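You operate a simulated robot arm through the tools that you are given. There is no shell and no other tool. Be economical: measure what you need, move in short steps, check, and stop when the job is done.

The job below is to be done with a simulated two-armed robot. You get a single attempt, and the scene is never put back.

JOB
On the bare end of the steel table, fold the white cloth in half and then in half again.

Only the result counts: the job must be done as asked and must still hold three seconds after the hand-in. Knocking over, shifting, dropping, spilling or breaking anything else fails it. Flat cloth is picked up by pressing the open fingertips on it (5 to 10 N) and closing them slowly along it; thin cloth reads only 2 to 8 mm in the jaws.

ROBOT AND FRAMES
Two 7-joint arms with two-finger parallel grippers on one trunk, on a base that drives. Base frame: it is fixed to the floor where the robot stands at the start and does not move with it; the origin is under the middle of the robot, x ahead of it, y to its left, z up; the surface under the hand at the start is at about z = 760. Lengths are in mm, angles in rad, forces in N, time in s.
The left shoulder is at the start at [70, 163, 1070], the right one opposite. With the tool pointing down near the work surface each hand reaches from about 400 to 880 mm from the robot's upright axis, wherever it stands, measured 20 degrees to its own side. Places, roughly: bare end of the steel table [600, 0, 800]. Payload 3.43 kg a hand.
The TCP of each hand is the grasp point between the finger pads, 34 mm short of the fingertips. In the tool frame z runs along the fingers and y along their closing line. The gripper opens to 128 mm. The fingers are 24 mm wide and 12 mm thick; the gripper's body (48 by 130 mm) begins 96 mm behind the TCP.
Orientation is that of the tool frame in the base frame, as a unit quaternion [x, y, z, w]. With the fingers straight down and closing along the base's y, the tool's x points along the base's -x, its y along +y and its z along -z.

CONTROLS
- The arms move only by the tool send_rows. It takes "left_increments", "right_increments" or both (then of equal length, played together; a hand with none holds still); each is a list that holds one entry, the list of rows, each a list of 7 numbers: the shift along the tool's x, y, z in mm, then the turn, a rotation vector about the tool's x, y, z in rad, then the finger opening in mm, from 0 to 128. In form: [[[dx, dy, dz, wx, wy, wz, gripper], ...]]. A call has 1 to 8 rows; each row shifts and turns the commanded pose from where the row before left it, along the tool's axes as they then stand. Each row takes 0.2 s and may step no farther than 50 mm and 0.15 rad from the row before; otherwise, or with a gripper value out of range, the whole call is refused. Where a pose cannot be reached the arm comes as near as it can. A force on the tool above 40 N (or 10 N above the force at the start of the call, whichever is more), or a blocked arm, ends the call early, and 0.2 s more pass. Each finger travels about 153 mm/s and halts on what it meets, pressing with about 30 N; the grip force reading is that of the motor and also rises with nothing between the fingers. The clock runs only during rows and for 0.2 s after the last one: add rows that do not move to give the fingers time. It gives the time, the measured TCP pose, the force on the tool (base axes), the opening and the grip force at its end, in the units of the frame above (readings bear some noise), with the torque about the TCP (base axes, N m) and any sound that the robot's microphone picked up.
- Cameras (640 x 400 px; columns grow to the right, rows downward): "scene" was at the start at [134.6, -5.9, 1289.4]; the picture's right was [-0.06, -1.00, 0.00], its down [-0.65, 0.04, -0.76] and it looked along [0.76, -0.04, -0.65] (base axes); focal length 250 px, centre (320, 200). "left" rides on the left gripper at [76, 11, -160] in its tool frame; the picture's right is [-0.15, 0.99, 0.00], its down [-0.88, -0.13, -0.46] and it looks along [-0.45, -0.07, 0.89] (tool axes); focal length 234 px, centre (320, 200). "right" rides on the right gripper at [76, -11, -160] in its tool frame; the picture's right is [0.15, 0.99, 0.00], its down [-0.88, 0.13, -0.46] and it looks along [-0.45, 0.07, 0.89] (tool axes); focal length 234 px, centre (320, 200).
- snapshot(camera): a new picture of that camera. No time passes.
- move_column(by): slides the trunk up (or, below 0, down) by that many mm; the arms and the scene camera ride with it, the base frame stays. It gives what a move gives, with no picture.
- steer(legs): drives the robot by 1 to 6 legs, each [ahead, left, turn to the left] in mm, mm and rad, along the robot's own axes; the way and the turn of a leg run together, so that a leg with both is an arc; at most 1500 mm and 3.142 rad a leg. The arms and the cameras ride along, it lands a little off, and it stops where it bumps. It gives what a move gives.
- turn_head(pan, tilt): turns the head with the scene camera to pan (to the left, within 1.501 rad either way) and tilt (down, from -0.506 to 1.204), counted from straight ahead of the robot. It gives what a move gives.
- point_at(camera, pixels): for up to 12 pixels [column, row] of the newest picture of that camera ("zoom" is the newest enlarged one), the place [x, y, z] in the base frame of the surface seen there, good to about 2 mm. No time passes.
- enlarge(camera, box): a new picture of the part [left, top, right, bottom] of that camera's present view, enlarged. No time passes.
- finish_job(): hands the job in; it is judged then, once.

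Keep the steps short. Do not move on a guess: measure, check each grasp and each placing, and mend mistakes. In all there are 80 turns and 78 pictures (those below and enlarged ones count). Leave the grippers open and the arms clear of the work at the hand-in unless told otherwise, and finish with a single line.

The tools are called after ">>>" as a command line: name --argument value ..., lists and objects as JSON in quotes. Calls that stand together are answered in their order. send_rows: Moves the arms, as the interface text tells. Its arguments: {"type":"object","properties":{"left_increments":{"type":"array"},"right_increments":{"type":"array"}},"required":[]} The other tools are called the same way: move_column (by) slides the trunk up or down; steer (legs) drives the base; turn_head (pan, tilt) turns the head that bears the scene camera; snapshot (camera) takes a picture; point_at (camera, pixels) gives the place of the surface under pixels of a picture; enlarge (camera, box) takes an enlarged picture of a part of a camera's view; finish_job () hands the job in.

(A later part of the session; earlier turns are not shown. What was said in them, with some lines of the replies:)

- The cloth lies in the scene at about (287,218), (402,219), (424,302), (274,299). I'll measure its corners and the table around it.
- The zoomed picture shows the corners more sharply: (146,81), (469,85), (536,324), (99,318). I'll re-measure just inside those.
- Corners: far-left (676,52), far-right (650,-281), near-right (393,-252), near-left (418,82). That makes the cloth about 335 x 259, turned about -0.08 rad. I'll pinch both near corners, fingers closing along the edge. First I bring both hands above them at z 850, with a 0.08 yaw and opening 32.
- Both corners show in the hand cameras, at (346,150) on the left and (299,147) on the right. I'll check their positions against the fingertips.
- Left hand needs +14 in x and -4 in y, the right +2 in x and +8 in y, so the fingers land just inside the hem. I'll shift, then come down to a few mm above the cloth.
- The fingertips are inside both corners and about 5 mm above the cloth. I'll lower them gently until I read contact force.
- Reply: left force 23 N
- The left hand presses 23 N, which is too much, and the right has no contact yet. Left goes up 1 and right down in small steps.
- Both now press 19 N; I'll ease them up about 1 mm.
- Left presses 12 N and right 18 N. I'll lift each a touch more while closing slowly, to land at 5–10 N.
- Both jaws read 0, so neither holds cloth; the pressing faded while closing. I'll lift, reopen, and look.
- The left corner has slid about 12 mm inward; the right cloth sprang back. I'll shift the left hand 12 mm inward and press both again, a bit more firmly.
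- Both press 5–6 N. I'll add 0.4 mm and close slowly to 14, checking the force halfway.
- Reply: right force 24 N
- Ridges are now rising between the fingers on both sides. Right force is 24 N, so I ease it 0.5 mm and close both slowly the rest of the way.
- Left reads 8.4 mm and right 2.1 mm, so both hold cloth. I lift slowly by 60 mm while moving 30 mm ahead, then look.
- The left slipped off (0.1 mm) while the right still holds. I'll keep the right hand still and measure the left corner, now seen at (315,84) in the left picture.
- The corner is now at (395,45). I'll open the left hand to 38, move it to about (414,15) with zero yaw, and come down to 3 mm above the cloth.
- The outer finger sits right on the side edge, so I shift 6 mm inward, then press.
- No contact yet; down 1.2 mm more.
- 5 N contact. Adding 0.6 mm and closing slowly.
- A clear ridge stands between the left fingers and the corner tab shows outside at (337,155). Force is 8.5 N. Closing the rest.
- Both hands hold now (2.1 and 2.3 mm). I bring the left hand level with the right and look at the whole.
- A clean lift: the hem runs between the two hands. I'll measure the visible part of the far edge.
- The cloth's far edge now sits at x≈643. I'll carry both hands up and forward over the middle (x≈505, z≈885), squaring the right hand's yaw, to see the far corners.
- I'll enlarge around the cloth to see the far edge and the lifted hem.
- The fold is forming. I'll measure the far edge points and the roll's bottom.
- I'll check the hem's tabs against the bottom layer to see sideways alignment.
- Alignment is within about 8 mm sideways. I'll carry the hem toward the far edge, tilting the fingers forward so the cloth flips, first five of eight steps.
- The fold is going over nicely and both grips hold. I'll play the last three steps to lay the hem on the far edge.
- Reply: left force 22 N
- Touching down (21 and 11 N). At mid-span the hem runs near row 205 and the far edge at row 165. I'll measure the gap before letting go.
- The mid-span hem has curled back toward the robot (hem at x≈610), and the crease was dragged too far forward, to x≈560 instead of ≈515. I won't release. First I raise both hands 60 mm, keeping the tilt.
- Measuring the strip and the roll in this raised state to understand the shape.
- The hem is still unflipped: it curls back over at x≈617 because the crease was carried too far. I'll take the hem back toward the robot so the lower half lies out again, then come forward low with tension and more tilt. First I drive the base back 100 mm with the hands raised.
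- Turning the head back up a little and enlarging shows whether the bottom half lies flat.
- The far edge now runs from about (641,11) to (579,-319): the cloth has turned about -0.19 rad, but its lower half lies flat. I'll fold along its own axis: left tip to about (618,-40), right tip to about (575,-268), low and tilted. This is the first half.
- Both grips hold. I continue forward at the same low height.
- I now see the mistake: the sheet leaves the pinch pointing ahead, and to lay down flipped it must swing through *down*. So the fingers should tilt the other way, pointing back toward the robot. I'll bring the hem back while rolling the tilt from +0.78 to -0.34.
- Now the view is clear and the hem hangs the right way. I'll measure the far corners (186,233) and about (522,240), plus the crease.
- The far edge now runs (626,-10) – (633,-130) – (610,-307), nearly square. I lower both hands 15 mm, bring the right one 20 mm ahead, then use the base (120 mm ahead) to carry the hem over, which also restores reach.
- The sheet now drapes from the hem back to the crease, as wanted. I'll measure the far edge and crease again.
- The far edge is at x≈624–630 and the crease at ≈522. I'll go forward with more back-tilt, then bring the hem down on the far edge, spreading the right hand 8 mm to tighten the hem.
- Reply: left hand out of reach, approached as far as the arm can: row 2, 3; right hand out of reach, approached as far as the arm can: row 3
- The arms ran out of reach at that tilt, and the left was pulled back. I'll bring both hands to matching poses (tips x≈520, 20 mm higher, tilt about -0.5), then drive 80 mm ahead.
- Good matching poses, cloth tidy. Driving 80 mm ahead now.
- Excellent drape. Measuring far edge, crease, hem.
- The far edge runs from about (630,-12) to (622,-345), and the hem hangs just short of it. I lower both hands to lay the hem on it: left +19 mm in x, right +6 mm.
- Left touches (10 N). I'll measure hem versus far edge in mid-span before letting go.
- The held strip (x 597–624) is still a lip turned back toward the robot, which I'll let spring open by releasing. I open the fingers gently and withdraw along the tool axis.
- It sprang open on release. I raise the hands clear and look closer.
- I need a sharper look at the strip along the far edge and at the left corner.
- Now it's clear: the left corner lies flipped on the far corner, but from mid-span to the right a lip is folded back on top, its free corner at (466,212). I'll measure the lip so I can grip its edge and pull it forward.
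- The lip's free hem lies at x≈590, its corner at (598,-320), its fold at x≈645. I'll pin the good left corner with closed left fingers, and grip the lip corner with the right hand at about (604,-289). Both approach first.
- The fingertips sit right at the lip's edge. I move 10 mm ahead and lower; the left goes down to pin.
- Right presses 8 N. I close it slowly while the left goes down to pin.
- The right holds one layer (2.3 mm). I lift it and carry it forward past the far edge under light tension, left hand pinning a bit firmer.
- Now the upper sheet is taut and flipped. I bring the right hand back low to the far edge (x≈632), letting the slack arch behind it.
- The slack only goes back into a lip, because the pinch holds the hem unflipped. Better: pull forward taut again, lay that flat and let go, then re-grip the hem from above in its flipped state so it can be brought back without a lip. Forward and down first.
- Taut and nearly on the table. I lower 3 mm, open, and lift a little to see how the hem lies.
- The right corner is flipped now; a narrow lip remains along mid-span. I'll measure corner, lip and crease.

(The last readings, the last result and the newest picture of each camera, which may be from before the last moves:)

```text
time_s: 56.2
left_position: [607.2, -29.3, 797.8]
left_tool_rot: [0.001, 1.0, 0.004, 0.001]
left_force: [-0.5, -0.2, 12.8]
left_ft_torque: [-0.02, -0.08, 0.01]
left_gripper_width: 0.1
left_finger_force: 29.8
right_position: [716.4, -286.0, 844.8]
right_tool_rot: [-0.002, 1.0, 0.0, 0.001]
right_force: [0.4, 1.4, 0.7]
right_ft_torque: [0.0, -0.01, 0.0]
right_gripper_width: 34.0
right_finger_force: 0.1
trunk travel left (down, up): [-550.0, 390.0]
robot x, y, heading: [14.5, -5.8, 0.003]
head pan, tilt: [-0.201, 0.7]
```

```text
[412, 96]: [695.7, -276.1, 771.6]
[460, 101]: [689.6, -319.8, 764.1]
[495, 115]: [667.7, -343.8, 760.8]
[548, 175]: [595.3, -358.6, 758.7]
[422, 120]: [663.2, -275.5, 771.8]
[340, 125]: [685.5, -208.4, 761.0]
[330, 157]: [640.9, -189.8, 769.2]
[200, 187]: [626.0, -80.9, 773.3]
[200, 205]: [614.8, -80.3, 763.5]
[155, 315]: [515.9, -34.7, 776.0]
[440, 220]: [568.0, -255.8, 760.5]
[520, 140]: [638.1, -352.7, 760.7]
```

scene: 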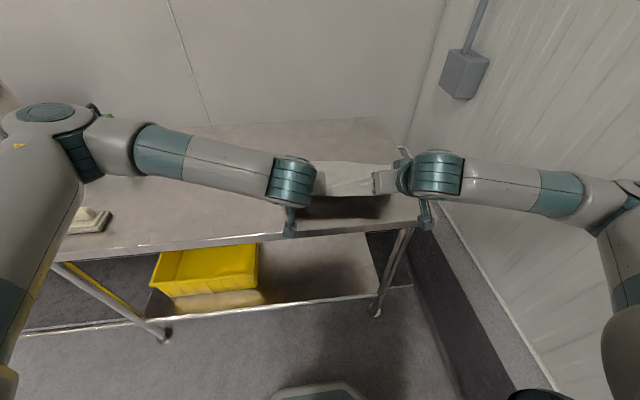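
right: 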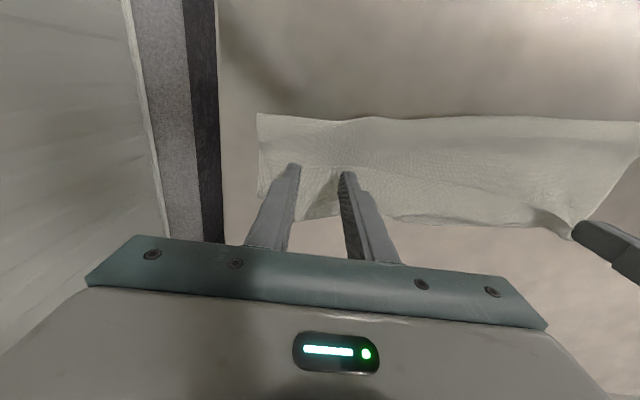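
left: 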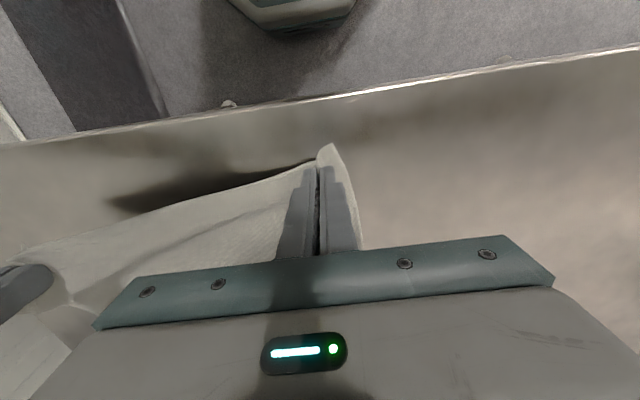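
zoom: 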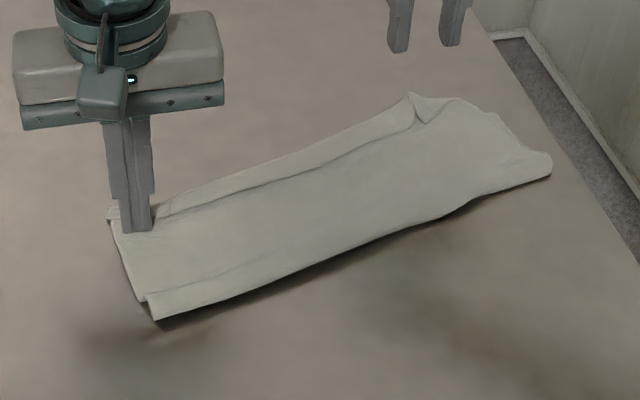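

Now both corners lie flipped, so I can re-grip them in this orientation: right at about (681,-291), left at about (611,-48). With that, slack will fall toward the robot. Approaching.

>>> send_rows --left_increments '[[[0, 0, -10, 0, 0, 0, 0], [-4, -18, 0, 0, 0, 0, 34], [0, 0, 0, 0, 0, 0, 34], [0, 0, 6, 0, 0, 0, 34], [0, 0, 0, 0, 0, 0, 34]]]' --right_increments '[[[12, -2, 12, 0, 0, 0, 34], [12, -2, 12, 0, 0, 0, 34], [11, -1, 12, 0, 0, 0, 34], [0, 0, 6, 0, 0, 0, 34], [0, 0, 0, 0, 0, 0, 34]]]'

>>> enlarge --camera "scene" --box '[260, 180, 420, 290]'

```text
time_s: 57.4
left_position: [612.0, -48.0, 800.5]
left_tool_rot: [0.001, 1.0, 0.003, 0.001]
left_force: [-0.2, 0.6, 0.3]
left_ft_torque: [0.03, -0.02, 0.01]
left_gripper_width: 33.8
left_finger_force: 0.0
right_position: [683.0, -293.0, 801.0]
right_tool_rot: [-0.002, 1.0, 0.0, 0.0]
right_force: [0.1, 0.5, 0.6]
right_ft_torque: [0.03, -0.02, 0.02]
right_gripper_width: 34.1
right_finger_force: 0.1
trunk travel left (down, up): [-550.0, 390.0]
robot x, y, heading: [17.8, -4.6, 0.004]
head pan, tilt: [-0.201, 0.7]
```

```text
3.64 times, centred on (340, 235) of scene
```

zoom: 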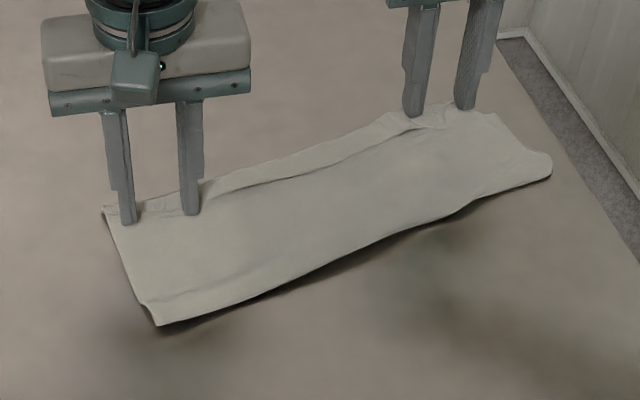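

Both straddle the flipped hem corners. Pressing down gently.

>>> send_rows --left_increments '[[[0, 0, 2.5, 0, 0, 0, 34], [0, 0, 1.2, 0, 0, 0, 34], [0, 0, 0, 0, 0, 0, 34]]]' --right_increments '[[[0, 0, 2.5, 0, 0, 0, 34], [0, 0, 1.2, 0, 0, 0, 34], [0, 0, 0, 0, 0, 0, 34]]]'

```text
time_s: 58.2
left_position: [612.0, -47.1, 798.6]
left_tool_rot: [0.0, 1.0, 0.004, 0.002]
left_force: [0.7, -1.2, 5.7]
left_ft_torque: [-0.04, -0.09, 0.02]
left_gripper_width: 34.1
left_finger_force: 0.1
right_position: [681.5, -292.7, 797.9]
right_tool_rot: [-0.003, 1.0, 0.0, 0.0]
right_force: [0.2, -0.9, 4.3]
right_ft_torque: [0.01, 0.03, 0.02]
right_gripper_width: 34.1
right_finger_force: 0.1
trunk travel left (down, up): [-550.0, 390.0]
robot x, y, heading: [12.3, -3.4, 0.005]
head pan, tilt: [-0.201, 0.7]
```

Contact at 6 and 4 N. A touch more, and close slowly.

>>> send_rows --left_increments '[[[0, 0, 0.4, 0, 0, 0, 30], [0, 0, 0, 0, 0, 0, 26], [0, 0, 0, 0, 0, 0, 22], [0, 0, 0, 0, 0, 0, 17], [0, 0, 0, 0, 0, 0, 12], [0, 0, 0, 0, 0, 0, 7], [0, 0, 0, 0, 0, 0, 2], [0, 0, 0, 0, 0, 0, 0]]]' --right_increments '[[[0, 0, 0.6, 0, 0, 0, 30], [0, 0, 0, 0, 0, 0, 26], [0, 0, 0, 0, 0, 0, 22], [0, 0, 0, 0, 0, 0, 17], [0, 0, 0, 0, 0, 0, 12], [0, 0, 0, 0, 0, 0, 7], [0, 0, 0, 0, 0, 0, 2], [0, 0, 0, 0, 0, 0, 0]]]'

>>> send_rows --left_increments '[[[0, 0, -15, 0, 0, 0, 0], [4, 0, -18, 0, 0, 0, 0], [8, 0, -18, 0, 0, 0, 0], [0, 0, 0, 0, 0, 0, 0]]]' --right_increments '[[[0, 0, -15, 0, 0, 0, 0], [8, 0, -18, 0, 0, 0, 0], [15, 0, -18, 0, 0, 0, 0], [0, 0, 0, 0, 0, 0, 0]]]'

>>> enlarge --camera "scene" --box '[260, 180, 420, 290]'

```text
time_s: 60.0
left_position: [611.7, -46.6, 796.8]
left_tool_rot: [0.002, 1.0, 0.005, 0.002]
left_force: [0.0, -1.1, 10.6]
left_ft_torque: [-0.08, -0.12, -0.03]
left_gripper_width: 0.0
left_finger_force: 30.4
right_position: [681.4, -291.9, 797.0]
right_tool_rot: [-0.003, 1.0, -0.001, 0.001]
right_force: [-1.2, 1.2, 5.0]
right_ft_torque: [0.13, 0.04, 0.01]
right_gripper_width: 2.3
right_finger_force: 29.7
trunk travel left (down, up): [-550.0, 390.0]
robot x, y, heading: [16.3, -1.6, 0.001]
head pan, tilt: [-0.201, 0.7]
```

```text
time_s: 61.0
left_position: [602.0, -45.9, 845.8]
left_tool_rot: [0.001, 1.0, 0.005, 0.0]
left_force: [-0.1, -0.6, 0.2]
left_ft_torque: [0.04, 0.0, -0.02]
left_gripper_width: 0.0
left_finger_force: 29.3
right_position: [661.6, -293.4, 846.3]
right_tool_rot: [-0.002, 1.0, 0.0, 0.0]
right_force: [0.0, -0.5, -0.1]
right_ft_torque: [0.03, -0.01, -0.01]
right_gripper_width: 2.3
right_finger_force: 29.5
trunk travel left (down, up): [-550.0, 390.0]
robot x, y, heading: [14.2, -4.6, 0.002]
head pan, tilt: [-0.201, 0.7]
```

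```text
3.64 times, centred on (340, 235) of scene
```

zoom: 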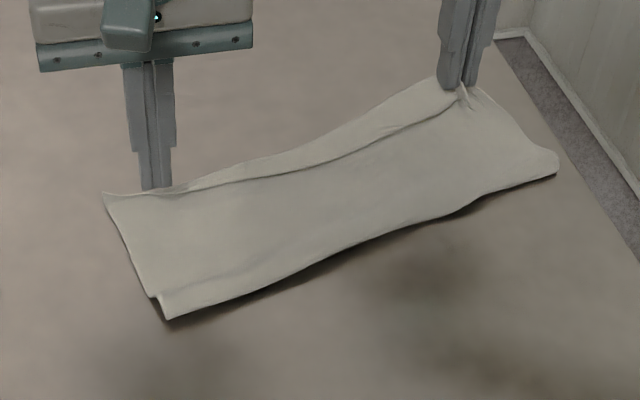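

The right holds one layer; the left slid off. I measure the left corner and try again.

>>> point_at --camera "zoom" --pixels '[[106, 196], [125, 195], [142, 193], [185, 187], [215, 185], [130, 220], [180, 215], [165, 315], [550, 170], [400, 100]]'

```text
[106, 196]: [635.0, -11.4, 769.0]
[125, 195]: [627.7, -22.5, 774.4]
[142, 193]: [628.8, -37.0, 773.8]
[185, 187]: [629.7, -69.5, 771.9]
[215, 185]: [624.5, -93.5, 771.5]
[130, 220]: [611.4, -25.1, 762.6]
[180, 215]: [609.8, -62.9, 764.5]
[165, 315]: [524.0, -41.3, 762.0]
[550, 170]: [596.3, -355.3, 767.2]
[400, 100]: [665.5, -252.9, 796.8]
```

Left hem is at x≈630; I re-approach at (617,-44) and press a bit firmer.

>>> send_rows --left_increments '[[[-15, 2, 0, 0, 0, 0, 36], [0, 0, 20, 0, 0, 0, 36], [0, 0, 20, 0, 0, 0, 36], [0, 0, 6, 0, 0, 0, 36], [0, 0, 2, 0, 0, 0, 36], [0, 0, 1, 0, 0, 0, 36], [0, 0, 0, 0, 0, 0, 36]]]'

```text
time_s: 62.6
left_position: [615.5, -43.6, 797.4]
left_tool_rot: [0.0, 1.0, 0.005, 0.001]
left_force: [0.3, 1.1, 4.1]
left_ft_torque: [-0.05, 0.0, 0.01]
left_gripper_width: 35.8
left_finger_force: 0.0
right_position: [660.4, -292.9, 847.4]
right_tool_rot: [-0.001, 1.0, 0.0, -0.001]
right_force: [0.7, -0.2, 0.1]
right_ft_torque: [0.03, -0.04, 0.01]
right_gripper_width: 2.1
right_finger_force: 29.9
trunk travel left (down, up): [-550.0, 390.0]
robot x, y, heading: [17.9, -6.1, 0.005]
head pan, tilt: [-0.201, 0.7]
```

>>> send_rows --left_increments '[[[0, 0, 1.0, 0, 0, 0, 34], [0, 0, 0, 0, 0, 0, 30], [0, 0, 0, 0, 0, 0, 26], [0, 0, 0, 0, 0, 0, 22], [0, 0, 0, 0, 0, 0, 18], [0, 0, 0, 0, 0, 0, 14], [0, 0, 0, 0, 0, 0, 10], [0, 0, 0, 0, 0, 0, 6]]]'

>>> send_rows --left_increments '[[[0, 0, 0, 0, 0, 0, 3], [0, 0, 0, 0, 0, 0, 0], [0, 0, 0, 0, 0, 0, 0], [0, 0, -15, 0, 0, 0, 0], [4, 0, -17, 0, 0, 0, 0], [8, 0, -17, 0, 0, 0, 0], [0, 0, 0, 0, 0, 0, 0]]]'

>>> enlarge --camera "scene" --box '[260, 180, 420, 290]'

```text
time_s: 64.4
left_position: [615.1, -44.4, 796.4]
left_tool_rot: [-0.001, 1.0, 0.004, 0.002]
left_force: [0.3, -1.5, 12.4]
left_ft_torque: [-0.08, -0.11, 0.01]
left_gripper_width: 5.8
left_finger_force: 0.0
right_position: [659.5, -293.2, 847.1]
right_tool_rot: [-0.002, 1.0, 0.0, 0.001]
right_force: [-0.9, 0.7, 0.2]
right_ft_torque: [0.04, 0.02, 0.01]
right_gripper_width: 2.2
right_finger_force: 29.7
trunk travel left (down, up): [-550.0, 390.0]
robot x, y, heading: [18.7, -5.1, 0.003]
head pan, tilt: [-0.201, 0.7]
```

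```text
time_s: 66.0
left_position: [603.8, -45.1, 845.8]
left_tool_rot: [0.0, 1.0, 0.004, 0.0]
left_force: [-0.5, 0.3, -0.9]
left_ft_torque: [-0.01, 0.0, 0.0]
left_gripper_width: 1.5
left_finger_force: 30.5
right_position: [660.9, -294.3, 846.5]
right_tool_rot: [-0.002, 1.0, -0.001, 0.0]
right_force: [-0.2, 0.6, 0.2]
right_ft_torque: [0.0, -0.03, 0.0]
right_gripper_width: 2.0
right_finger_force: 30.0
trunk travel left (down, up): [-550.0, 390.0]
robot x, y, heading: [17.0, -4.9, 0.007]
head pan, tilt: [-0.201, 0.7]
```

```text
3.64 times, centred on (340, 235) of scene
```

zoom: 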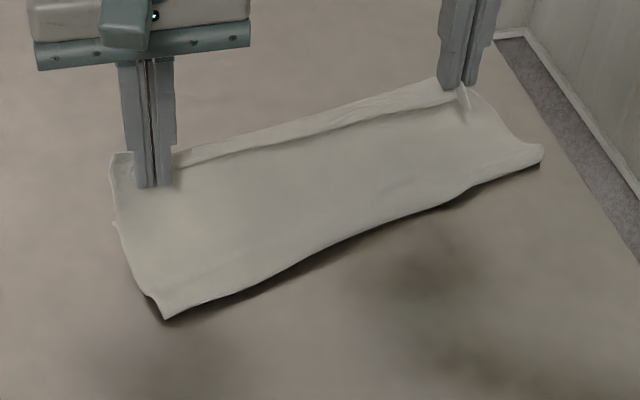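

Both corners are held in the flipped orientation (1.5 and 2.0 mm). I lift and bring the hem back over the middle so the lower half and the crease can settle toward the robot.

>>> send_rows --left_increments '[[[10, 0, -10, 0, 0, 0, 0], [20, 0, -10, 0, 0, 0, 0], [20, 0, -8, 0, 0, 0, 0], [20, 0, -6, 0, 0, 0, 0], [20, 0, 0, 0, 0, 0, 0], [20, 0, 0, 0, 0, 0, 0], [0, 0, 0, 0, 0, 0, 0]]]' --right_increments '[[[15, 0, -10, 0, 0, 0, 0], [25, 0, -10, 0, 0, 0, 0], [28, 0, -8, 0, 0, 0, 0], [28, 0, -6, 0, 0, 0, 0], [28, 0, 0, 0, 0, 0, 0], [28, 0, 0, 0, 0, 0, 0], [0, 0, 0, 0, 0, 0, 0]]]'

>>> enlarge --camera "scene" --box '[240, 170, 440, 300]'

```text
time_s: 67.6
left_position: [493.5, -42.2, 880.0]
left_tool_rot: [-0.001, 1.0, 0.004, 0.0]
left_force: [-0.9, -0.9, 0.1]
left_ft_torque: [-0.04, 0.01, -0.03]
left_gripper_width: 1.5
left_finger_force: 30.2
right_position: [508.4, -296.1, 881.7]
right_tool_rot: [-0.002, 1.0, 0.0, 0.0]
right_force: [0.0, 0.5, -0.9]
right_ft_torque: [0.02, 0.0, 0.04]
right_gripper_width: 2.4
right_finger_force: 30.3
trunk travel left (down, up): [-550.0, 390.0]
robot x, y, heading: [18.1, -5.5, 0.004]
head pan, tilt: [-0.201, 0.7]
```

```text
3.08 times, centred on (340, 235) of scene
```

zoom: 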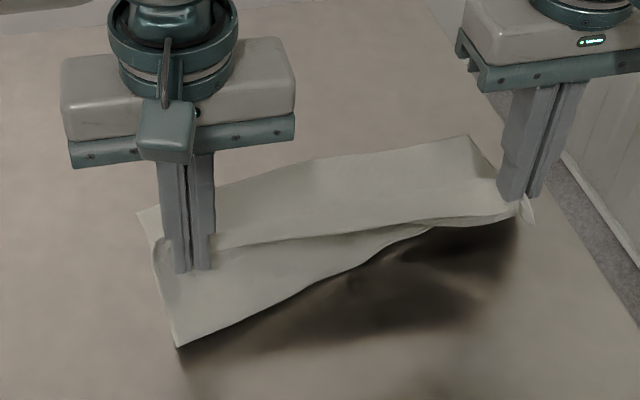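

I measure the far edge and lower layer here: A at (138,213), B at (468,137).

>>> point_at --camera "zoom" --pixels '[[140, 214], [250, 175], [330, 156], [400, 147], [466, 138], [490, 160], [180, 343], [300, 285], [380, 255], [450, 222], [300, 225], [520, 208]]'

```text
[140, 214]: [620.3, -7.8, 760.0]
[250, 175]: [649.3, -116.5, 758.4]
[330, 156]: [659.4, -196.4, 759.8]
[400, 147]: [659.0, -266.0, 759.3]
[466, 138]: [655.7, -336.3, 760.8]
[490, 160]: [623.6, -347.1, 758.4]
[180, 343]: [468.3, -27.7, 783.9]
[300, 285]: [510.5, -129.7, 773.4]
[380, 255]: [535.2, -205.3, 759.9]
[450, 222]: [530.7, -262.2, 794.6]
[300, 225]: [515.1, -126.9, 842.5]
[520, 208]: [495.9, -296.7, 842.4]
```

The far edge runs (620,-8) – (655,-170) – (655,-337). Now I first lower the hem (so the loop swells toward the robot), then move forward low.

>>> send_rows --left_increments '[[[-3, 0, 15, 0, 0, 0, 0], [-4, 0, 15, 0, 0, 0, 0], [-4, 0, 15, 0, 0, 0, 0], [-22, 0, 0, 0, 0, 0, 0], [-23, 0, 0, 0, 0, 0, 0], [-23, 0, 0, 0, 0, 0, 0], [-23, 0, 0, 0, 0, 0, 0], [0, 0, 0, 0, 0, 0, 0]]]' --right_increments '[[[-3, 0, 15, 0, 0, 0, 0], [-4, 0, 15, 0, 0, 0, 0], [-4, 0, 15, 0, 0, 0, 0], [-25, 0, 0, 0, 0, 0, 0], [-25, 0, 0, 0, 0, 0, 0], [-26, 0, 0, 0, 0, 0, 0], [-25, 0, 0, 0, 0, 0, 0], [0, 0, 0, 0, 0, 0, 0]]]'

>>> enlarge --camera "scene" --box '[240, 170, 440, 300]'

```text
time_s: 69.4
left_position: [595.5, -46.2, 835.9]
left_tool_rot: [0.001, 1.0, 0.005, 0.001]
left_force: [-0.4, 0.5, -0.9]
left_ft_torque: [0.0, -0.02, -0.01]
left_gripper_width: 1.4
left_finger_force: 29.9
right_position: [618.3, -294.1, 838.5]
right_tool_rot: [-0.002, 1.0, 0.001, 0.0]
right_force: [-0.1, -0.3, -0.2]
right_ft_torque: [-0.02, 0.02, -0.03]
right_gripper_width: 2.3
right_finger_force: 30.4
trunk travel left (down, up): [-550.0, 390.0]
robot x, y, heading: [17.7, -5.9, 0.001]
head pan, tilt: [-0.201, 0.7]
```

```text
3.08 times, centred on (340, 235) of scene
```

zoom: 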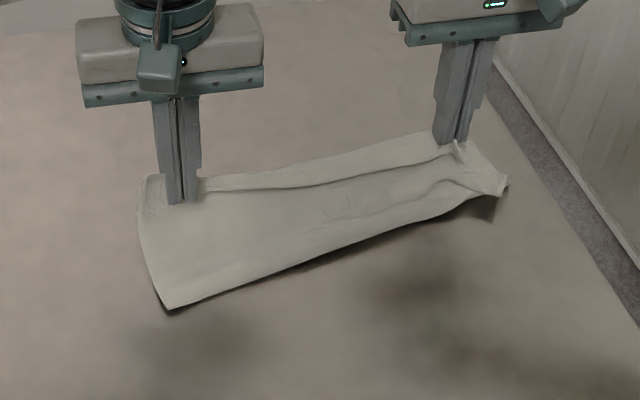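

>>> point_at --camera "zoom" --pixels '[[170, 305], [300, 262], [400, 225], [470, 195], [505, 180], [300, 168], [380, 146], [430, 135], [300, 188], [400, 166], [145, 180], [490, 165]]'

```text
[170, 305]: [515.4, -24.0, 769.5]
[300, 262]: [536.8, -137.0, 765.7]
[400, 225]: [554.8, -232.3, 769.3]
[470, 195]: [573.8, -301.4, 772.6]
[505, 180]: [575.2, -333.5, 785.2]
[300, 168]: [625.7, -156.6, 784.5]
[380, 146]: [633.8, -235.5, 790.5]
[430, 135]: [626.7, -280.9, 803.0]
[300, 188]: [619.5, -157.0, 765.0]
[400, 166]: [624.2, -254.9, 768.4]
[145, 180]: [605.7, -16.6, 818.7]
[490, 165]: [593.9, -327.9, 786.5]
```

The crease is within about 25–50 mm of ideal and turns are short, so I lay the hem now with light tension, release, clear both hands, and look.

>>> send_rows --left_increments '[[[-15, 0, 5, 0, 0, 0, 0], [-15, 0, 5, 0, 0, 0, 0], [-13, 0, 6, 0, 0, 0, 0], [0, 0, 8, 0, 0, 0, 0], [0, 0, 8, 0, 0, 0, 0], [0, 0, 5, 0, 0, 0, 0], [0, 0, 0, 0, 0, 0, 0]]]' --right_increments '[[[-17, 0, 5, 0, 0, 0, 0], [-17, 0, 5, 0, 0, 0, 0], [-16, 0, 6, 0, 0, 0, 0], [0, 0, 8, 0, 0, 0, 0], [0, 0, 8, 0, 0, 0, 0], [0, 0, 7, 0, 0, 0, 0], [0, 0, 0, 0, 0, 0, 0]]]'

>>> send_rows --left_increments '[[[0, 0, 0, 0, 0, 0, 6], [0, 0, 0, 0, 0, 0, 16], [0, 0, 0, 0, 0, 0, 28], [0, 0, -10, 0, 0, 0, 34], [-8, 0, -30, 0, 0, 0, 34], [-8, 0, -40, 0, 0, 0, 34], [0, 20, -45, 0, 0, 0, 34], [0, 20, -45, 0, 0, 0, 34]]]' --right_increments '[[[0, 0, 0, 0, 0, 0, 6], [0, 0, 0, 0, 0, 0, 16], [0, 0, 0, 0, 0, 0, 28], [0, 0, -10, 0, 0, 0, 34], [-8, 0, -30, 0, 0, 0, 34], [0, 0, -40, 0, 0, 0, 34], [0, 0, -45, 0, 0, 0, 34], [0, 0, -45, 0, 0, 0, 34]]]'

>>> enlarge --camera "scene" --box '[250, 180, 430, 294]'

```text
time_s: 71.0
left_position: [638.7, -43.6, 797.9]
left_tool_rot: [0.001, 1.0, 0.004, 0.001]
left_force: [0.1, -0.6, 2.1]
left_ft_torque: [-0.02, -0.03, 0.02]
left_gripper_width: 1.0
left_finger_force: 30.5
right_position: [670.0, -294.3, 797.7]
right_tool_rot: [-0.002, 1.0, 0.001, 0.001]
right_force: [0.6, -0.8, 4.8]
right_ft_torque: [0.0, 0.0, 0.01]
right_gripper_width: 2.3
right_finger_force: 29.4
trunk travel left (down, up): [-550.0, 390.0]
robot x, y, heading: [16.8, -5.4, 0.005]
head pan, tilt: [-0.201, 0.7]
```

```text
time_s: 72.8
left_position: [653.1, -8.2, 968.4]
left_tool_rot: [0.001, 1.0, 0.003, 0.002]
left_force: [-0.9, -0.5, 0.1]
left_ft_torque: [-0.01, 0.01, -0.02]
left_gripper_width: 34.1
left_finger_force: 0.1
right_position: [674.9, -291.7, 968.8]
right_tool_rot: [-0.001, 1.0, 0.0, 0.001]
right_force: [-0.6, 0.1, -0.3]
right_ft_torque: [0.01, 0.0, 0.0]
right_gripper_width: 34.0
right_finger_force: 0.1
trunk travel left (down, up): [-550.0, 390.0]
robot x, y, heading: [15.1, -4.8, 0.003]
head pan, tilt: [-0.201, 0.7]
```

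```text
3.51 times, centred on (340, 237) of scene
```

zoom: 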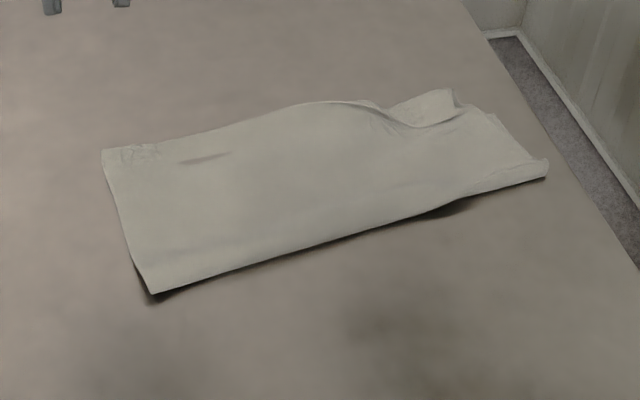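

Much better: a proper half fold with only a small curl near the right. I measure it for the second fold (right end over to the left).

>>> point_at --camera "zoom" --pixels '[[106, 152], [154, 290], [545, 170], [492, 117], [330, 105], [440, 95], [515, 145], [480, 150], [500, 165], [460, 170], [330, 240], [330, 170]]'

```text
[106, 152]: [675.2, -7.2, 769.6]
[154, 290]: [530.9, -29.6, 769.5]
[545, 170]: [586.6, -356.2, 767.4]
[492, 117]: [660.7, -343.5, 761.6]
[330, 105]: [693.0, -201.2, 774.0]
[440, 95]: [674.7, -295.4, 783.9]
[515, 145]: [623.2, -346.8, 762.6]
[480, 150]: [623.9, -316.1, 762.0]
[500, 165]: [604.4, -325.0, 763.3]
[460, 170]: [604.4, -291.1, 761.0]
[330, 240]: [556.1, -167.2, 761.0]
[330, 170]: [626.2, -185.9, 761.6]
```

The right end runs (587,-356)–(661,-344), the left end (531,-30)–(675,-7). I'll pinch the right end near the crease side, at about (608,-318), with the right hand, and move the left hand out of the way.

>>> send_rows --left_increments '[[[0, 40, -5, 0, 0, 0, 60], [0, 40, -5, 0, 0, 0, 60], [0, 40, -5, 0, 0, 0, 60], [0, 40, -5, 0, 0, 0, 60], [0, 0, 0, 0, 0, 0, 60], [0, 0, 0, 0, 0, 0, 60]]]' --right_increments '[[[13.5, -5.2, 33, 0, 0, 0, 40], [13.5, -5.2, 33, 0, 0, 0, 40], [13.5, -5.2, 33, 0, 0, 0, 40], [13.5, -5.2, 33, 0, 0, 0, 40], [13, -5.2, 33, 0, 0, 0, 40], [0, 0, 0, 0, 0, 0, 40]]]'

>>> send_rows --right_increments '[[[0, 0, 3, 0, 0, 0, 40], [0, 0, 1.5, 0, 0, 0, 40], [0, 0, 0, 0, 0, 0, 40]]]'

>>> enlarge --camera "scene" --box '[250, 180, 430, 294]'

```text
time_s: 74.2
left_position: [652.3, 151.8, 988.0]
left_tool_rot: [0.0, 1.0, 0.003, 0.001]
left_force: [-0.5, 0.9, -0.3]
left_ft_torque: [0.01, 0.02, -0.01]
left_gripper_width: 60.1
left_finger_force: 0.0
right_position: [610.1, -320.3, 800.3]
right_tool_rot: [-0.001, 1.0, -0.001, 0.001]
right_force: [1.6, 0.8, -0.2]
right_ft_torque: [-0.01, -0.03, 0.01]
right_gripper_width: 39.9
right_finger_force: 0.0
trunk travel left (down, up): [-550.0, 390.0]
robot x, y, heading: [18.5, -3.3, 0.004]
head pan, tilt: [-0.201, 0.7]
```

```text
time_s: 75.0
left_position: [652.9, 151.8, 987.8]
left_tool_rot: [0.0, 1.0, 0.005, 0.002]
left_force: [0.2, 1.0, -0.9]
left_ft_torque: [-0.04, 0.03, 0.01]
left_gripper_width: 60.0
left_finger_force: 0.1
right_position: [610.5, -320.4, 797.3]
right_tool_rot: [-0.002, 1.0, 0.0, 0.0]
right_force: [-0.2, 0.1, 3.1]
right_ft_torque: [-0.07, 0.0, 0.0]
right_gripper_width: 40.1
right_finger_force: 0.4
trunk travel left (down, up): [-550.0, 390.0]
robot x, y, heading: [14.5, -5.7, 0.002]
head pan, tilt: [-0.201, 0.7]
```

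```text
3.51 times, centred on (340, 237) of scene
```

zoom: 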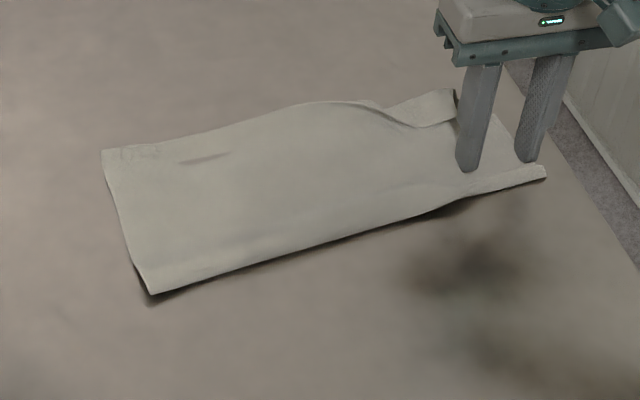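

Contact 3 N in the right place. I press 1.2 mm more to catch both layers, close slowly, lift a little, and look.

>>> send_rows --right_increments '[[[0, 0, 1.2, 0, 0, 0, 38], [0, 0, 0, 0, 0, 0, 34], [0, 0, 0, 0, 0, 0, 30], [0, 0, 0, 0, 0, 0, 26], [0, 0, 0, 0, 0, 0, 22], [0, 0, 0, 0, 0, 0, 18], [0, 0, 0, 0, 0, 0, 14], [0, 0, 0, 0, 0, 0, 10]]]'

>>> send_rows --right_increments '[[[0, 0, 0, 0, 0, 0, 6], [0, 0, 0, 0, 0, 0, 2], [0, 0, 0, 0, 0, 0, 0], [0, 0, 0, 0, 0, 0, 0], [0, 0, -12, 0, 0, 0, 0], [0, 4, -14, 0, 0, 0, 0], [1, 10, -16, 0, 0, 0, 0], [0, 0, 0, 0, 0, 0, 0]]]'

>>> enlarge --camera "scene" --box '[250, 180, 430, 294]'

```text
time_s: 76.8
left_position: [652.1, 151.0, 989.2]
left_tool_rot: [0.0, 1.0, 0.005, 0.001]
left_force: [-0.1, 0.3, -0.8]
left_ft_torque: [0.04, 0.02, -0.01]
left_gripper_width: 60.1
left_finger_force: 0.0
right_position: [607.9, -319.1, 796.6]
right_tool_rot: [-0.002, 1.0, 0.0, 0.0]
right_force: [0.5, 0.7, 10.9]
right_ft_torque: [-0.02, 0.02, 0.01]
right_gripper_width: 8.1
right_finger_force: 0.0
trunk travel left (down, up): [-550.0, 390.0]
robot x, y, heading: [17.9, -6.0, 0.005]
head pan, tilt: [-0.201, 0.7]
```

```text
time_s: 78.6
left_position: [652.7, 150.7, 988.1]
left_tool_rot: [-0.001, 1.0, 0.005, 0.001]
left_force: [0.8, 0.3, 0.6]
left_ft_torque: [0.02, 0.02, 0.0]
left_gripper_width: 59.8
left_finger_force: 0.1
right_position: [609.8, -305.6, 836.8]
right_tool_rot: [-0.001, 1.0, 0.001, 0.0]
right_force: [0.1, 0.4, 0.0]
right_ft_torque: [-0.02, 0.0, 0.02]
right_gripper_width: 0.0
right_finger_force: 30.4
trunk travel left (down, up): [-550.0, 390.0]
robot x, y, heading: [16.1, -5.2, 0.001]
head pan, tilt: [-0.201, 0.7]
```

```text
3.51 times, centred on (340, 237) of scene
```

zoom: 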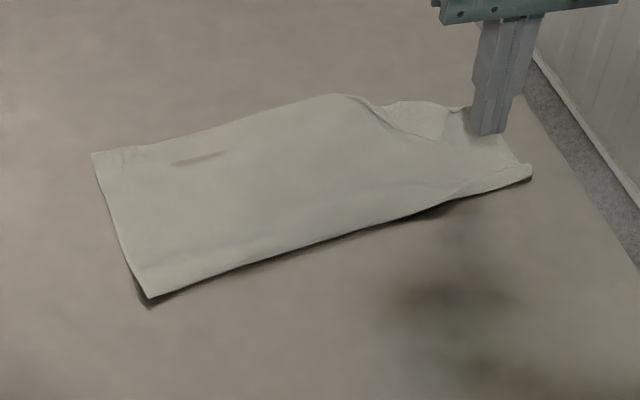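

The grip slipped (0.0 mm) and the end shifted about 12 mm left. I try again from here, opening 44, pressing firmer, and lift to check.

>>> send_rows --right_increments '[[[-3, 0, 0, 0, 0, 0, 44], [0, 0, 20, 0, 0, 0, 44], [0, 0, 18, 0, 0, 0, 44], [0, 0, 3, 0, 0, 0, 44], [0, 0, 1.6, 0, 0, 0, 44], [0, 0, 0.6, 0, 0, 0, 44], [0, 0, 0, 0, 0, 0, 42]]]'

>>> send_rows --right_increments '[[[0, 0, 0, 0, 0, 0, 38], [0, 0, 0, 0, 0, 0, 34], [0, 0, 0, 0, 0, 0, 30], [0, 0, 0, 0, 0, 0, 26], [0, 0, 0, 0, 0, 0, 22], [0, 0, 0, 0, 0, 0, 19], [0, 0, 0, 0, 0, 0, 16], [0, 0, 0, 0, 0, 0, 13]]]'

>>> send_rows --right_increments '[[[0, 0, 0, 0, 0, 0, 10], [0, 0, 0, 0, 0, 0, 7], [0, 0, 0, 0, 0, 0, 4], [0, 0, 0, 0, 0, 0, 0], [0, 0, 0, 0, 0, 0, 0], [0, 0, -12, 0, 0, 0, 0], [0, 4, -14, 0, 0, 0, 0], [0, 0, 0, 0, 0, 0, 0]]]'

>>> enlarge --camera "scene" --box '[250, 180, 430, 294]'

```text
time_s: 80.2
left_position: [652.1, 151.1, 988.2]
left_tool_rot: [0.0, 1.0, 0.003, 0.001]
left_force: [0.1, 0.8, 0.3]
left_ft_torque: [0.01, 0.04, 0.01]
left_gripper_width: 60.0
left_finger_force: 0.1
right_position: [610.9, -305.1, 796.3]
right_tool_rot: [-0.003, 1.0, -0.001, 0.002]
right_force: [0.3, 0.3, 15.5]
right_ft_torque: [-0.32, -0.02, 0.01]
right_gripper_width: 41.2
right_finger_force: 0.1
trunk travel left (down, up): [-550.0, 390.0]
robot x, y, heading: [24.6, -9.5, 0.005]
head pan, tilt: [-0.201, 0.7]
```

```text
time_s: 82.0
left_position: [650.2, 150.7, 989.5]
left_tool_rot: [0.0, 1.0, 0.004, 0.002]
left_force: [-1.1, 0.0, -0.1]
left_ft_torque: [-0.02, -0.01, -0.01]
left_gripper_width: 60.0
left_finger_force: 0.0
right_position: [609.0, -304.7, 797.4]
right_tool_rot: [-0.001, 1.0, 0.0, 0.001]
right_force: [0.4, 1.7, 21.4]
right_ft_torque: [-0.17, 0.02, -0.04]
right_gripper_width: 13.2
right_finger_force: 0.1
trunk travel left (down, up): [-550.0, 390.0]
robot x, y, heading: [16.5, -3.7, 0.004]
head pan, tilt: [-0.201, 0.7]
```

```text
time_s: 83.8
left_position: [653.7, 149.1, 987.6]
left_tool_rot: [0.0, 1.0, 0.004, 0.001]
left_force: [0.7, -0.1, 0.4]
left_ft_torque: [0.04, 0.01, -0.03]
left_gripper_width: 60.0
left_finger_force: 0.1
right_position: [611.8, -303.1, 820.2]
right_tool_rot: [-0.001, 1.0, 0.0, -0.001]
right_force: [0.2, 0.4, 0.0]
right_ft_torque: [0.04, 0.02, 0.01]
right_gripper_width: 2.4
right_finger_force: 29.9
trunk travel left (down, up): [-550.0, 390.0]
robot x, y, heading: [16.9, -6.1, -0.001]
head pan, tilt: [-0.201, 0.7]
```

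```text
3.51 times, centred on (340, 237) of scene
5 turns are left
```

zoom: 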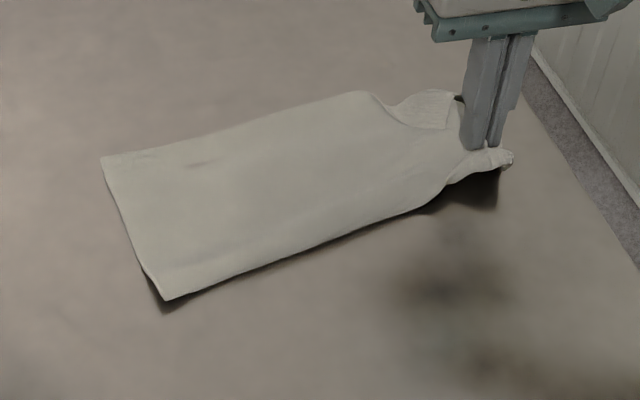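

It holds (2.4 mm) and both layers rise at the end. I carry it in a low arc to the left end and look before releasing.

>>> send_rows --right_increments '[[[4, 18, -28, 0, 0, 0, 0], [4, 24, -24, 0, 0, 0, 0], [4, 26, -12, 0, 0, 0, 0], [4, 26, 0, 0, 0, 0, 0], [4, 26, 5, 0, 0, 0, 0], [4, 24, 10, 0, 0, 0, 0], [4, 24, 14, 0, 0, 0, 0], [4, 24, 16, 0, 0, 0, 0]]]'

>>> send_rows --right_increments '[[[3, 22, 14, 0, 0, 0, 0], [3, 22, 13, 0, 0, 0, 0], [3, 20, 8, 0, 0, 0, 0], [0, 0, 0, 0, 0, 0, 0]]]'

>>> enlarge --camera "scene" --box '[230, 170, 430, 296]'

```text
time_s: 85.6
left_position: [651.7, 151.3, 987.0]
left_tool_rot: [0.0, 1.0, 0.004, 0.001]
left_force: [0.2, -0.3, -0.8]
left_ft_torque: [-0.05, 0.04, -0.01]
left_gripper_width: 59.8
left_finger_force: 0.0
right_position: [578.8, -108.1, 841.8]
right_tool_rot: [-0.002, 1.0, 0.0, 0.0]
right_force: [-0.6, -0.5, -0.2]
right_ft_torque: [0.0, 0.01, 0.01]
right_gripper_width: 2.4
right_finger_force: 30.1
trunk travel left (down, up): [-550.0, 390.0]
robot x, y, heading: [17.6, -5.0, 0.005]
head pan, tilt: [-0.201, 0.7]
```

```text
time_s: 86.6
left_position: [652.4, 150.6, 988.6]
left_tool_rot: [0.0, 1.0, 0.004, 0.002]
left_force: [0.9, 0.6, -0.8]
left_ft_torque: [-0.01, -0.01, -0.01]
left_gripper_width: 59.9
left_finger_force: 0.0
right_position: [570.5, -46.2, 806.5]
right_tool_rot: [-0.002, 1.0, 0.001, 0.0]
right_force: [0.3, 0.2, 0.8]
right_ft_torque: [-0.02, -0.02, -0.03]
right_gripper_width: 2.4
right_finger_force: 30.3
trunk travel left (down, up): [-550.0, 390.0]
robot x, y, heading: [17.3, -6.8, 0.005]
head pan, tilt: [-0.201, 0.7]
```

```text
3.17 times, centred on (330, 233) of scene
4 turns are left
```

zoom: 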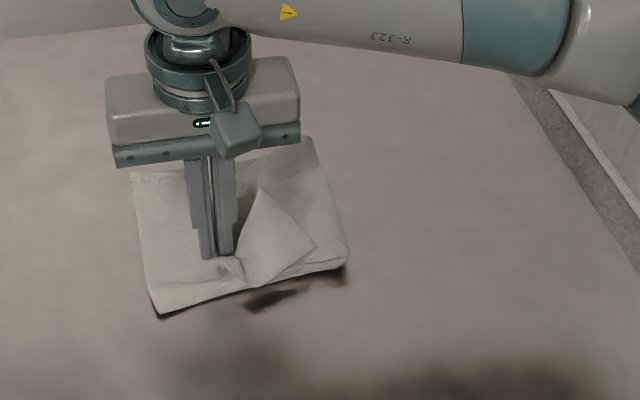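

It has folded over to about a quarter. I nudge 15 mm further left for tension, lower, release slowly, and lift the hand away.

>>> send_rows --right_increments '[[[0, 8, 2, 0, 0, 0, 0], [0, 7, 2, 0, 0, 0, 0], [0, 0, 1, 0, 0, 0, 6], [0, 0, 0, 0, 0, 0, 14], [0, 0, 0, 0, 0, 0, 24], [0, 0, -10, 0, 0, 0, 30], [0, 0, -30, 0, 0, 0, 30], [0, 0, -45, 0, 0, 0, 30]]]'

>>> send_rows --right_increments '[[[0, -10, -45, 0, 0, 0, 30], [0, -45, -15, 0, 0, 0, 30], [0, -48, 0, 0, 0, 0, 0], [0, -48, 0, 0, 0, 0, 0], [0, -48, 0, 0, 0, 0, 0], [0, 0, 0, 0, 0, 0, 0]]]'

>>> enlarge --camera "scene" --box '[250, 190, 370, 280]'

>>> point_at --camera "zoom" --pixels '[[130, 100], [130, 300], [360, 260], [320, 100], [250, 250], [300, 220], [350, 200], [250, 180], [200, 200], [280, 270], [320, 250], [200, 280]]'

```text
time_s: 88.4
left_position: [652.5, 150.4, 988.7]
left_tool_rot: [0.0, 1.0, 0.004, 0.001]
left_force: [0.4, -0.5, -0.3]
left_ft_torque: [0.0, 0.01, 0.0]
left_gripper_width: 59.9
left_finger_force: 0.1
right_position: [569.6, -31.2, 884.6]
right_tool_rot: [-0.002, 1.0, 0.0, 0.001]
right_force: [-0.4, 0.2, -0.4]
right_ft_torque: [0.0, -0.02, 0.01]
right_gripper_width: 30.1
right_finger_force: 0.1
trunk travel left (down, up): [-550.0, 390.0]
robot x, y, heading: [15.2, -5.2, 0.001]
head pan, tilt: [-0.201, 0.7]
```

```text
time_s: 89.8
left_position: [652.9, 152.8, 987.4]
left_tool_rot: [0.0, 1.0, 0.004, 0.001]
left_force: [0.6, 0.1, -1.0]
left_ft_torque: [-0.04, -0.03, 0.03]
left_gripper_width: 60.0
left_finger_force: 0.1
right_position: [572.2, -228.8, 942.6]
right_tool_rot: [-0.001, 1.0, 0.0, 0.0]
right_force: [-0.4, 0.7, -0.5]
right_ft_torque: [-0.02, -0.01, 0.0]
right_gripper_width: 0.0
right_finger_force: 29.5
trunk travel left (down, up): [-550.0, 390.0]
robot x, y, heading: [17.9, -7.4, 0.008]
head pan, tilt: [-0.201, 0.7]
```

```text
4.44 times, centred on (310, 235) of scene
```

zoom: 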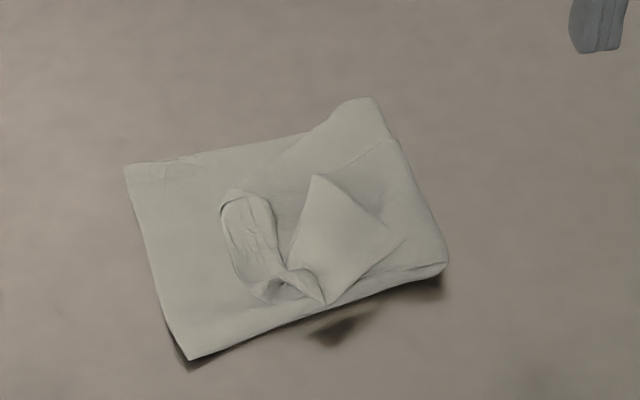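

```text
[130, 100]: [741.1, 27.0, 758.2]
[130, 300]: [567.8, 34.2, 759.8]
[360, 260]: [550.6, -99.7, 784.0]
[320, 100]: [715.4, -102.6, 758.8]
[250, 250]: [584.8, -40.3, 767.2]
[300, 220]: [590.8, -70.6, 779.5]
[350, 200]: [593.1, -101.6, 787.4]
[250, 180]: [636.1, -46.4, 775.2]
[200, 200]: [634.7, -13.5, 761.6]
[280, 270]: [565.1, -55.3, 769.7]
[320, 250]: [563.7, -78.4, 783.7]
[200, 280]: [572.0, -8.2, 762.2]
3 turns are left
```

The second fold lies over, but its end stops about 45 mm short of the left edge and is puckered. I re-grip that end at about (592,-42), draw it left 42 mm just above the cloth, lay it down, and release.

>>> send_rows --right_increments '[[[-4, 37.5, 0, 0, 0, 0, 40], [-4, 37.5, 0, 0, 0, 0, 40], [-4, 37.5, 0, 0, 0, 0, 40], [-4, 37.5, 0, 0, 0, 0, 40], [-4, 37, 0, 0, 0, 0, 40], [0, 0, 45, 0, 0, 0, 40], [0, 0, 45, 0, 0, 0, 40], [0, 0, 43, 0, 0, 0, 40]]]'

>>> send_rows --right_increments '[[[0, 0, 4, 0, 0, 0, 40], [0, 0, 3, 0, 0, 0, 40], [0, 0, 2, 0, 0, 0, 38], [0, 0, 0, 0, 0, 0, 33], [0, 0, 0, 0, 0, 0, 28], [0, 0, 0, 0, 0, 0, 23], [0, 0, 0, 0, 0, 0, 18], [0, 0, 0, 0, 0, 0, 13]]]'

>>> send_rows --right_increments '[[[0, 0, 0, 0, 0, 0, 8], [0, 0, 0, 0, 0, 0, 4], [0, 0, 0, 0, 0, 0, 0], [0, 0, 0, 0, 0, 0, 0], [0, 6, -14, 0, 0, 0, 0], [0, 12, 0, 0, 0, 0, 0], [0, 12, 0, 0, 0, 0, 0], [0, 12, 0, 0, 0, 0, 0]]]'

>>> send_rows --right_increments '[[[0, 0, 7, 0, 0, 0, 0], [0, 0, 5, 0, 0, 0, 4], [0, 0, 0, 0, 0, 0, 14], [0, 0, 0, 0, 0, 0, 26], [0, 0, -10, 0, 0, 0, 34], [0, 0, -35, 0, 0, 0, 34], [0, 0, -45, 0, 0, 0, 34], [0, 0, -45, 0, 0, 0, 34]]]'

>>> send_rows --right_increments '[[[0, -45, -10, 0, 0, 0, 60], [0, -48, 0, 0, 0, 0, 60], [0, -48, 0, 0, 0, 0, 60], [0, -48, 0, 0, 0, 0, 60], [0, 0, 0, 0, 0, 0, 60]]]'

>>> enlarge --camera "scene" --box '[250, 190, 370, 280]'

>>> point_at --camera "zoom" --pixels '[[200, 200], [250, 200], [300, 200], [350, 200], [200, 240], [250, 240], [300, 240], [350, 240], [250, 280], [300, 280], [170, 200], [400, 240]]'

```text
time_s: 91.6
left_position: [652.8, 149.9, 988.5]
left_tool_rot: [0.0, 1.0, 0.005, -0.001]
left_force: [0.2, -0.7, 1.0]
left_ft_torque: [0.0, 0.04, 0.0]
left_gripper_width: 60.1
left_finger_force: 0.0
right_position: [586.7, -44.6, 810.9]
right_tool_rot: [-0.002, 1.0, 0.001, 0.0]
right_force: [0.5, 0.0, -0.2]
right_ft_torque: [0.0, -0.02, -0.01]
right_gripper_width: 40.0
right_finger_force: 0.1
trunk travel left (down, up): [-550.0, 390.0]
robot x, y, heading: [18.2, -6.4, 0.004]
head pan, tilt: [-0.201, 0.7]
```

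```text
time_s: 93.4
left_position: [652.6, 150.6, 988.4]
left_tool_rot: [0.0, 1.0, 0.005, 0.001]
left_force: [-0.4, 0.7, -0.3]
left_ft_torque: [-0.01, 0.0, 0.02]
left_gripper_width: 60.0
left_finger_force: 0.2
right_position: [587.2, -43.6, 804.5]
right_tool_rot: [-0.003, 1.0, 0.0, 0.0]
right_force: [-0.5, -0.6, -0.1]
right_ft_torque: [-0.02, 0.0, -0.01]
right_gripper_width: 13.3
right_finger_force: 0.1
trunk travel left (down, up): [-550.0, 390.0]
robot x, y, heading: [19.8, -4.9, 0.005]
head pan, tilt: [-0.201, 0.7]
```

```text
time_s: 95.2
left_position: [651.9, 151.1, 987.6]
left_tool_rot: [0.0, 1.0, 0.004, 0.001]
left_force: [0.3, 0.7, 0.9]
left_ft_torque: [0.03, 0.02, -0.02]
left_gripper_width: 60.1
left_finger_force: 0.0
right_position: [588.8, 0.3, 816.2]
right_tool_rot: [-0.001, 1.0, -0.001, -0.001]
right_force: [-0.1, 0.1, -0.9]
right_ft_torque: [0.02, -0.01, 0.0]
right_gripper_width: 2.7
right_finger_force: 30.2
trunk travel left (down, up): [-550.0, 390.0]
robot x, y, heading: [18.5, -7.1, 0.003]
head pan, tilt: [-0.201, 0.7]
```

```text
time_s: 97.0
left_position: [652.1, 152.2, 988.5]
left_tool_rot: [0.001, 1.0, 0.004, 0.001]
left_force: [0.3, -0.1, -0.4]
left_ft_torque: [0.0, 0.0, -0.01]
left_gripper_width: 60.0
left_finger_force: 0.0
right_position: [590.2, 0.1, 940.2]
right_tool_rot: [-0.002, 1.0, 0.0, 0.001]
right_force: [-0.3, -0.8, -0.4]
right_ft_torque: [-0.02, -0.01, 0.0]
right_gripper_width: 34.1
right_finger_force: 0.1
trunk travel left (down, up): [-550.0, 390.0]
robot x, y, heading: [13.4, -3.7, 0.005]
head pan, tilt: [-0.201, 0.7]
```

```text
time_s: 98.2
left_position: [652.2, 152.8, 987.5]
left_tool_rot: [-0.001, 1.0, 0.003, 0.0]
left_force: [0.7, 0.5, -0.3]
left_ft_torque: [-0.01, 0.0, 0.0]
left_gripper_width: 60.0
left_finger_force: 0.1
right_position: [587.7, -189.5, 952.2]
right_tool_rot: [-0.002, 1.0, -0.002, 0.0]
right_force: [-0.1, -1.0, 0.1]
right_ft_torque: [0.01, 0.03, 0.0]
right_gripper_width: 59.8
right_finger_force: 0.0
trunk travel left (down, up): [-550.0, 390.0]
robot x, y, heading: [16.2, -7.0, 0.004]
head pan, tilt: [-0.201, 0.7]
```

```text
4.44 times, centred on (310, 235) of scene
```

zoom: 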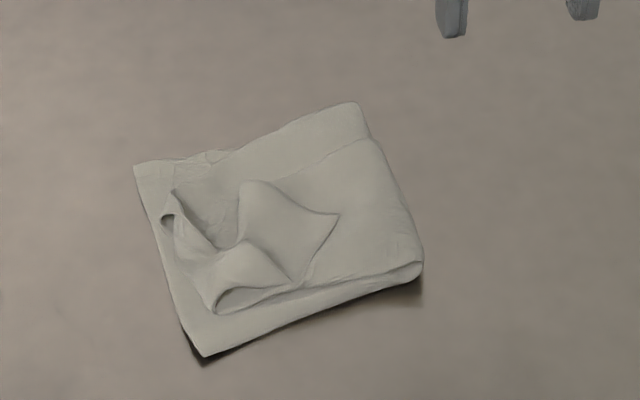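

```text
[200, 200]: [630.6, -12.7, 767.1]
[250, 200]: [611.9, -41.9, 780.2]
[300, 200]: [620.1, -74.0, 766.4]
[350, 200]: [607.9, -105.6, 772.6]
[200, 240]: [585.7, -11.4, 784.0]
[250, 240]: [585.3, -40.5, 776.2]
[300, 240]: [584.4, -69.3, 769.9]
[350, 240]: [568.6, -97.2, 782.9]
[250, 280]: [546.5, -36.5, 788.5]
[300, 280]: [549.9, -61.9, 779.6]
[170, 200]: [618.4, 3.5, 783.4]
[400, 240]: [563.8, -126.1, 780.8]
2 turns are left
```

The packet is now about a quarter of the cloth, with some raised puckers. One last gentle step: press the puckers flat at two spots with the fingertips, then clear the hand.

>>> send_rows --right_increments '[[[0, 40, 0, 0, 0, 0, 50], [0, 40, 0, 0, 0, 0, 50], [0, 40, 0, 0, 0, 0, 50], [0, 40, 0, 0, 0, 0, 50], [0, 0, 45, 0, 0, 0, 50], [0, 0, 45, 0, 0, 0, 50], [0, 0, 40, 0, 0, 0, 50], [0, 0, 10, 0, 0, 0, 50]]]'

>>> send_rows --right_increments '[[[0, 0, 8, 0, 0, 0, 50], [0, 0, 3, 0, 0, 0, 50], [0, 0, 0, 0, 0, 0, 50], [0, 0, -40, 0, 0, 0, 50], [32, -5, 0, 0, 0, 0, 50], [0, 0, 30, 0, 0, 0, 50], [0, 0, 10, 0, 0, 0, 50], [0, 0, 0, 0, 0, 0, 50]]]'

>>> send_rows --right_increments '[[[0, 0, -45, 0, 0, 0, 50], [0, 0, -48, 0, 0, 0, 50], [0, 0, -48, 0, 0, 0, 50], [0, -45, 0, 0, 0, 0, 60], [0, -48, 0, 0, 0, 0, 60], [0, -48, 0, 0, 0, 0, 60], [0, -48, 0, 0, 0, 0, 60], [0, 0, 0, 0, 0, 0, 60]]]'

>>> enlarge --camera "scene" --box '[250, 190, 370, 280]'

```text
time_s: 100.0
left_position: [653.3, 151.0, 989.1]
left_tool_rot: [-0.001, 1.0, 0.005, 0.0]
left_force: [0.0, -1.1, 0.8]
left_ft_torque: [-0.01, 0.0, 0.0]
left_gripper_width: 59.7
left_finger_force: 0.1
right_position: [586.6, -30.7, 809.0]
right_tool_rot: [-0.002, 1.0, 0.0, -0.001]
right_force: [-0.3, 0.1, 0.0]
right_ft_torque: [0.0, -0.01, 0.0]
right_gripper_width: 50.1
right_finger_force: 0.1
trunk travel left (down, up): [-550.0, 390.0]
robot x, y, heading: [19.1, -6.6, 0.005]
head pan, tilt: [-0.201, 0.7]
```

```text
time_s: 101.8
left_position: [652.0, 150.8, 987.2]
left_tool_rot: [0.0, 1.0, 0.004, 0.001]
left_force: [-0.3, 0.3, 0.4]
left_ft_torque: [0.01, 0.03, -0.02]
left_gripper_width: 60.0
left_finger_force: 0.1
right_position: [558.0, -32.1, 798.6]
right_tool_rot: [-0.002, 1.0, 0.0, 0.0]
right_force: [-0.2, 0.3, 5.8]
right_ft_torque: [-0.04, 0.03, -0.03]
right_gripper_width: 50.0
right_finger_force: 0.0
trunk travel left (down, up): [-550.0, 390.0]
robot x, y, heading: [16.3, -6.4, 0.005]
head pan, tilt: [-0.201, 0.7]
```

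```text
time_s: 103.6
left_position: [652.4, 152.0, 987.3]
left_tool_rot: [0.0, 1.0, 0.003, 0.001]
left_force: [0.8, 0.6, 0.2]
left_ft_torque: [-0.01, -0.01, 0.05]
left_gripper_width: 59.9
left_finger_force: 0.0
right_position: [559.6, -221.9, 940.1]
right_tool_rot: [-0.002, 1.0, 0.0, 0.0]
right_force: [-0.1, 0.3, -0.3]
right_ft_torque: [0.02, 0.03, 0.03]
right_gripper_width: 60.3
right_finger_force: 0.1
trunk travel left (down, up): [-550.0, 390.0]
robot x, y, heading: [16.8, -1.2, 0.004]
head pan, tilt: [-0.201, 0.7]
```

```text
4.44 times, centred on (310, 235) of scene
1 turns are left
```

zoom: 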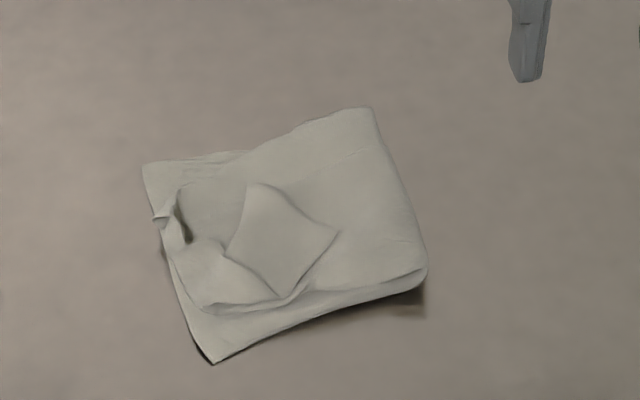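

The cloth lies folded twice on the table, with the hands open and clear, so I'm handing in on my last turn. The folds are uneven: one corner is turned back on top, and the edges don't line up fully.

>>> finish_job

```text
The job is handed in.
```

The white cloth is folded in half twice on the bare end of the steel table, but untidily: one corner is turned back on top, some puckers remain and the edges do not line up fully.
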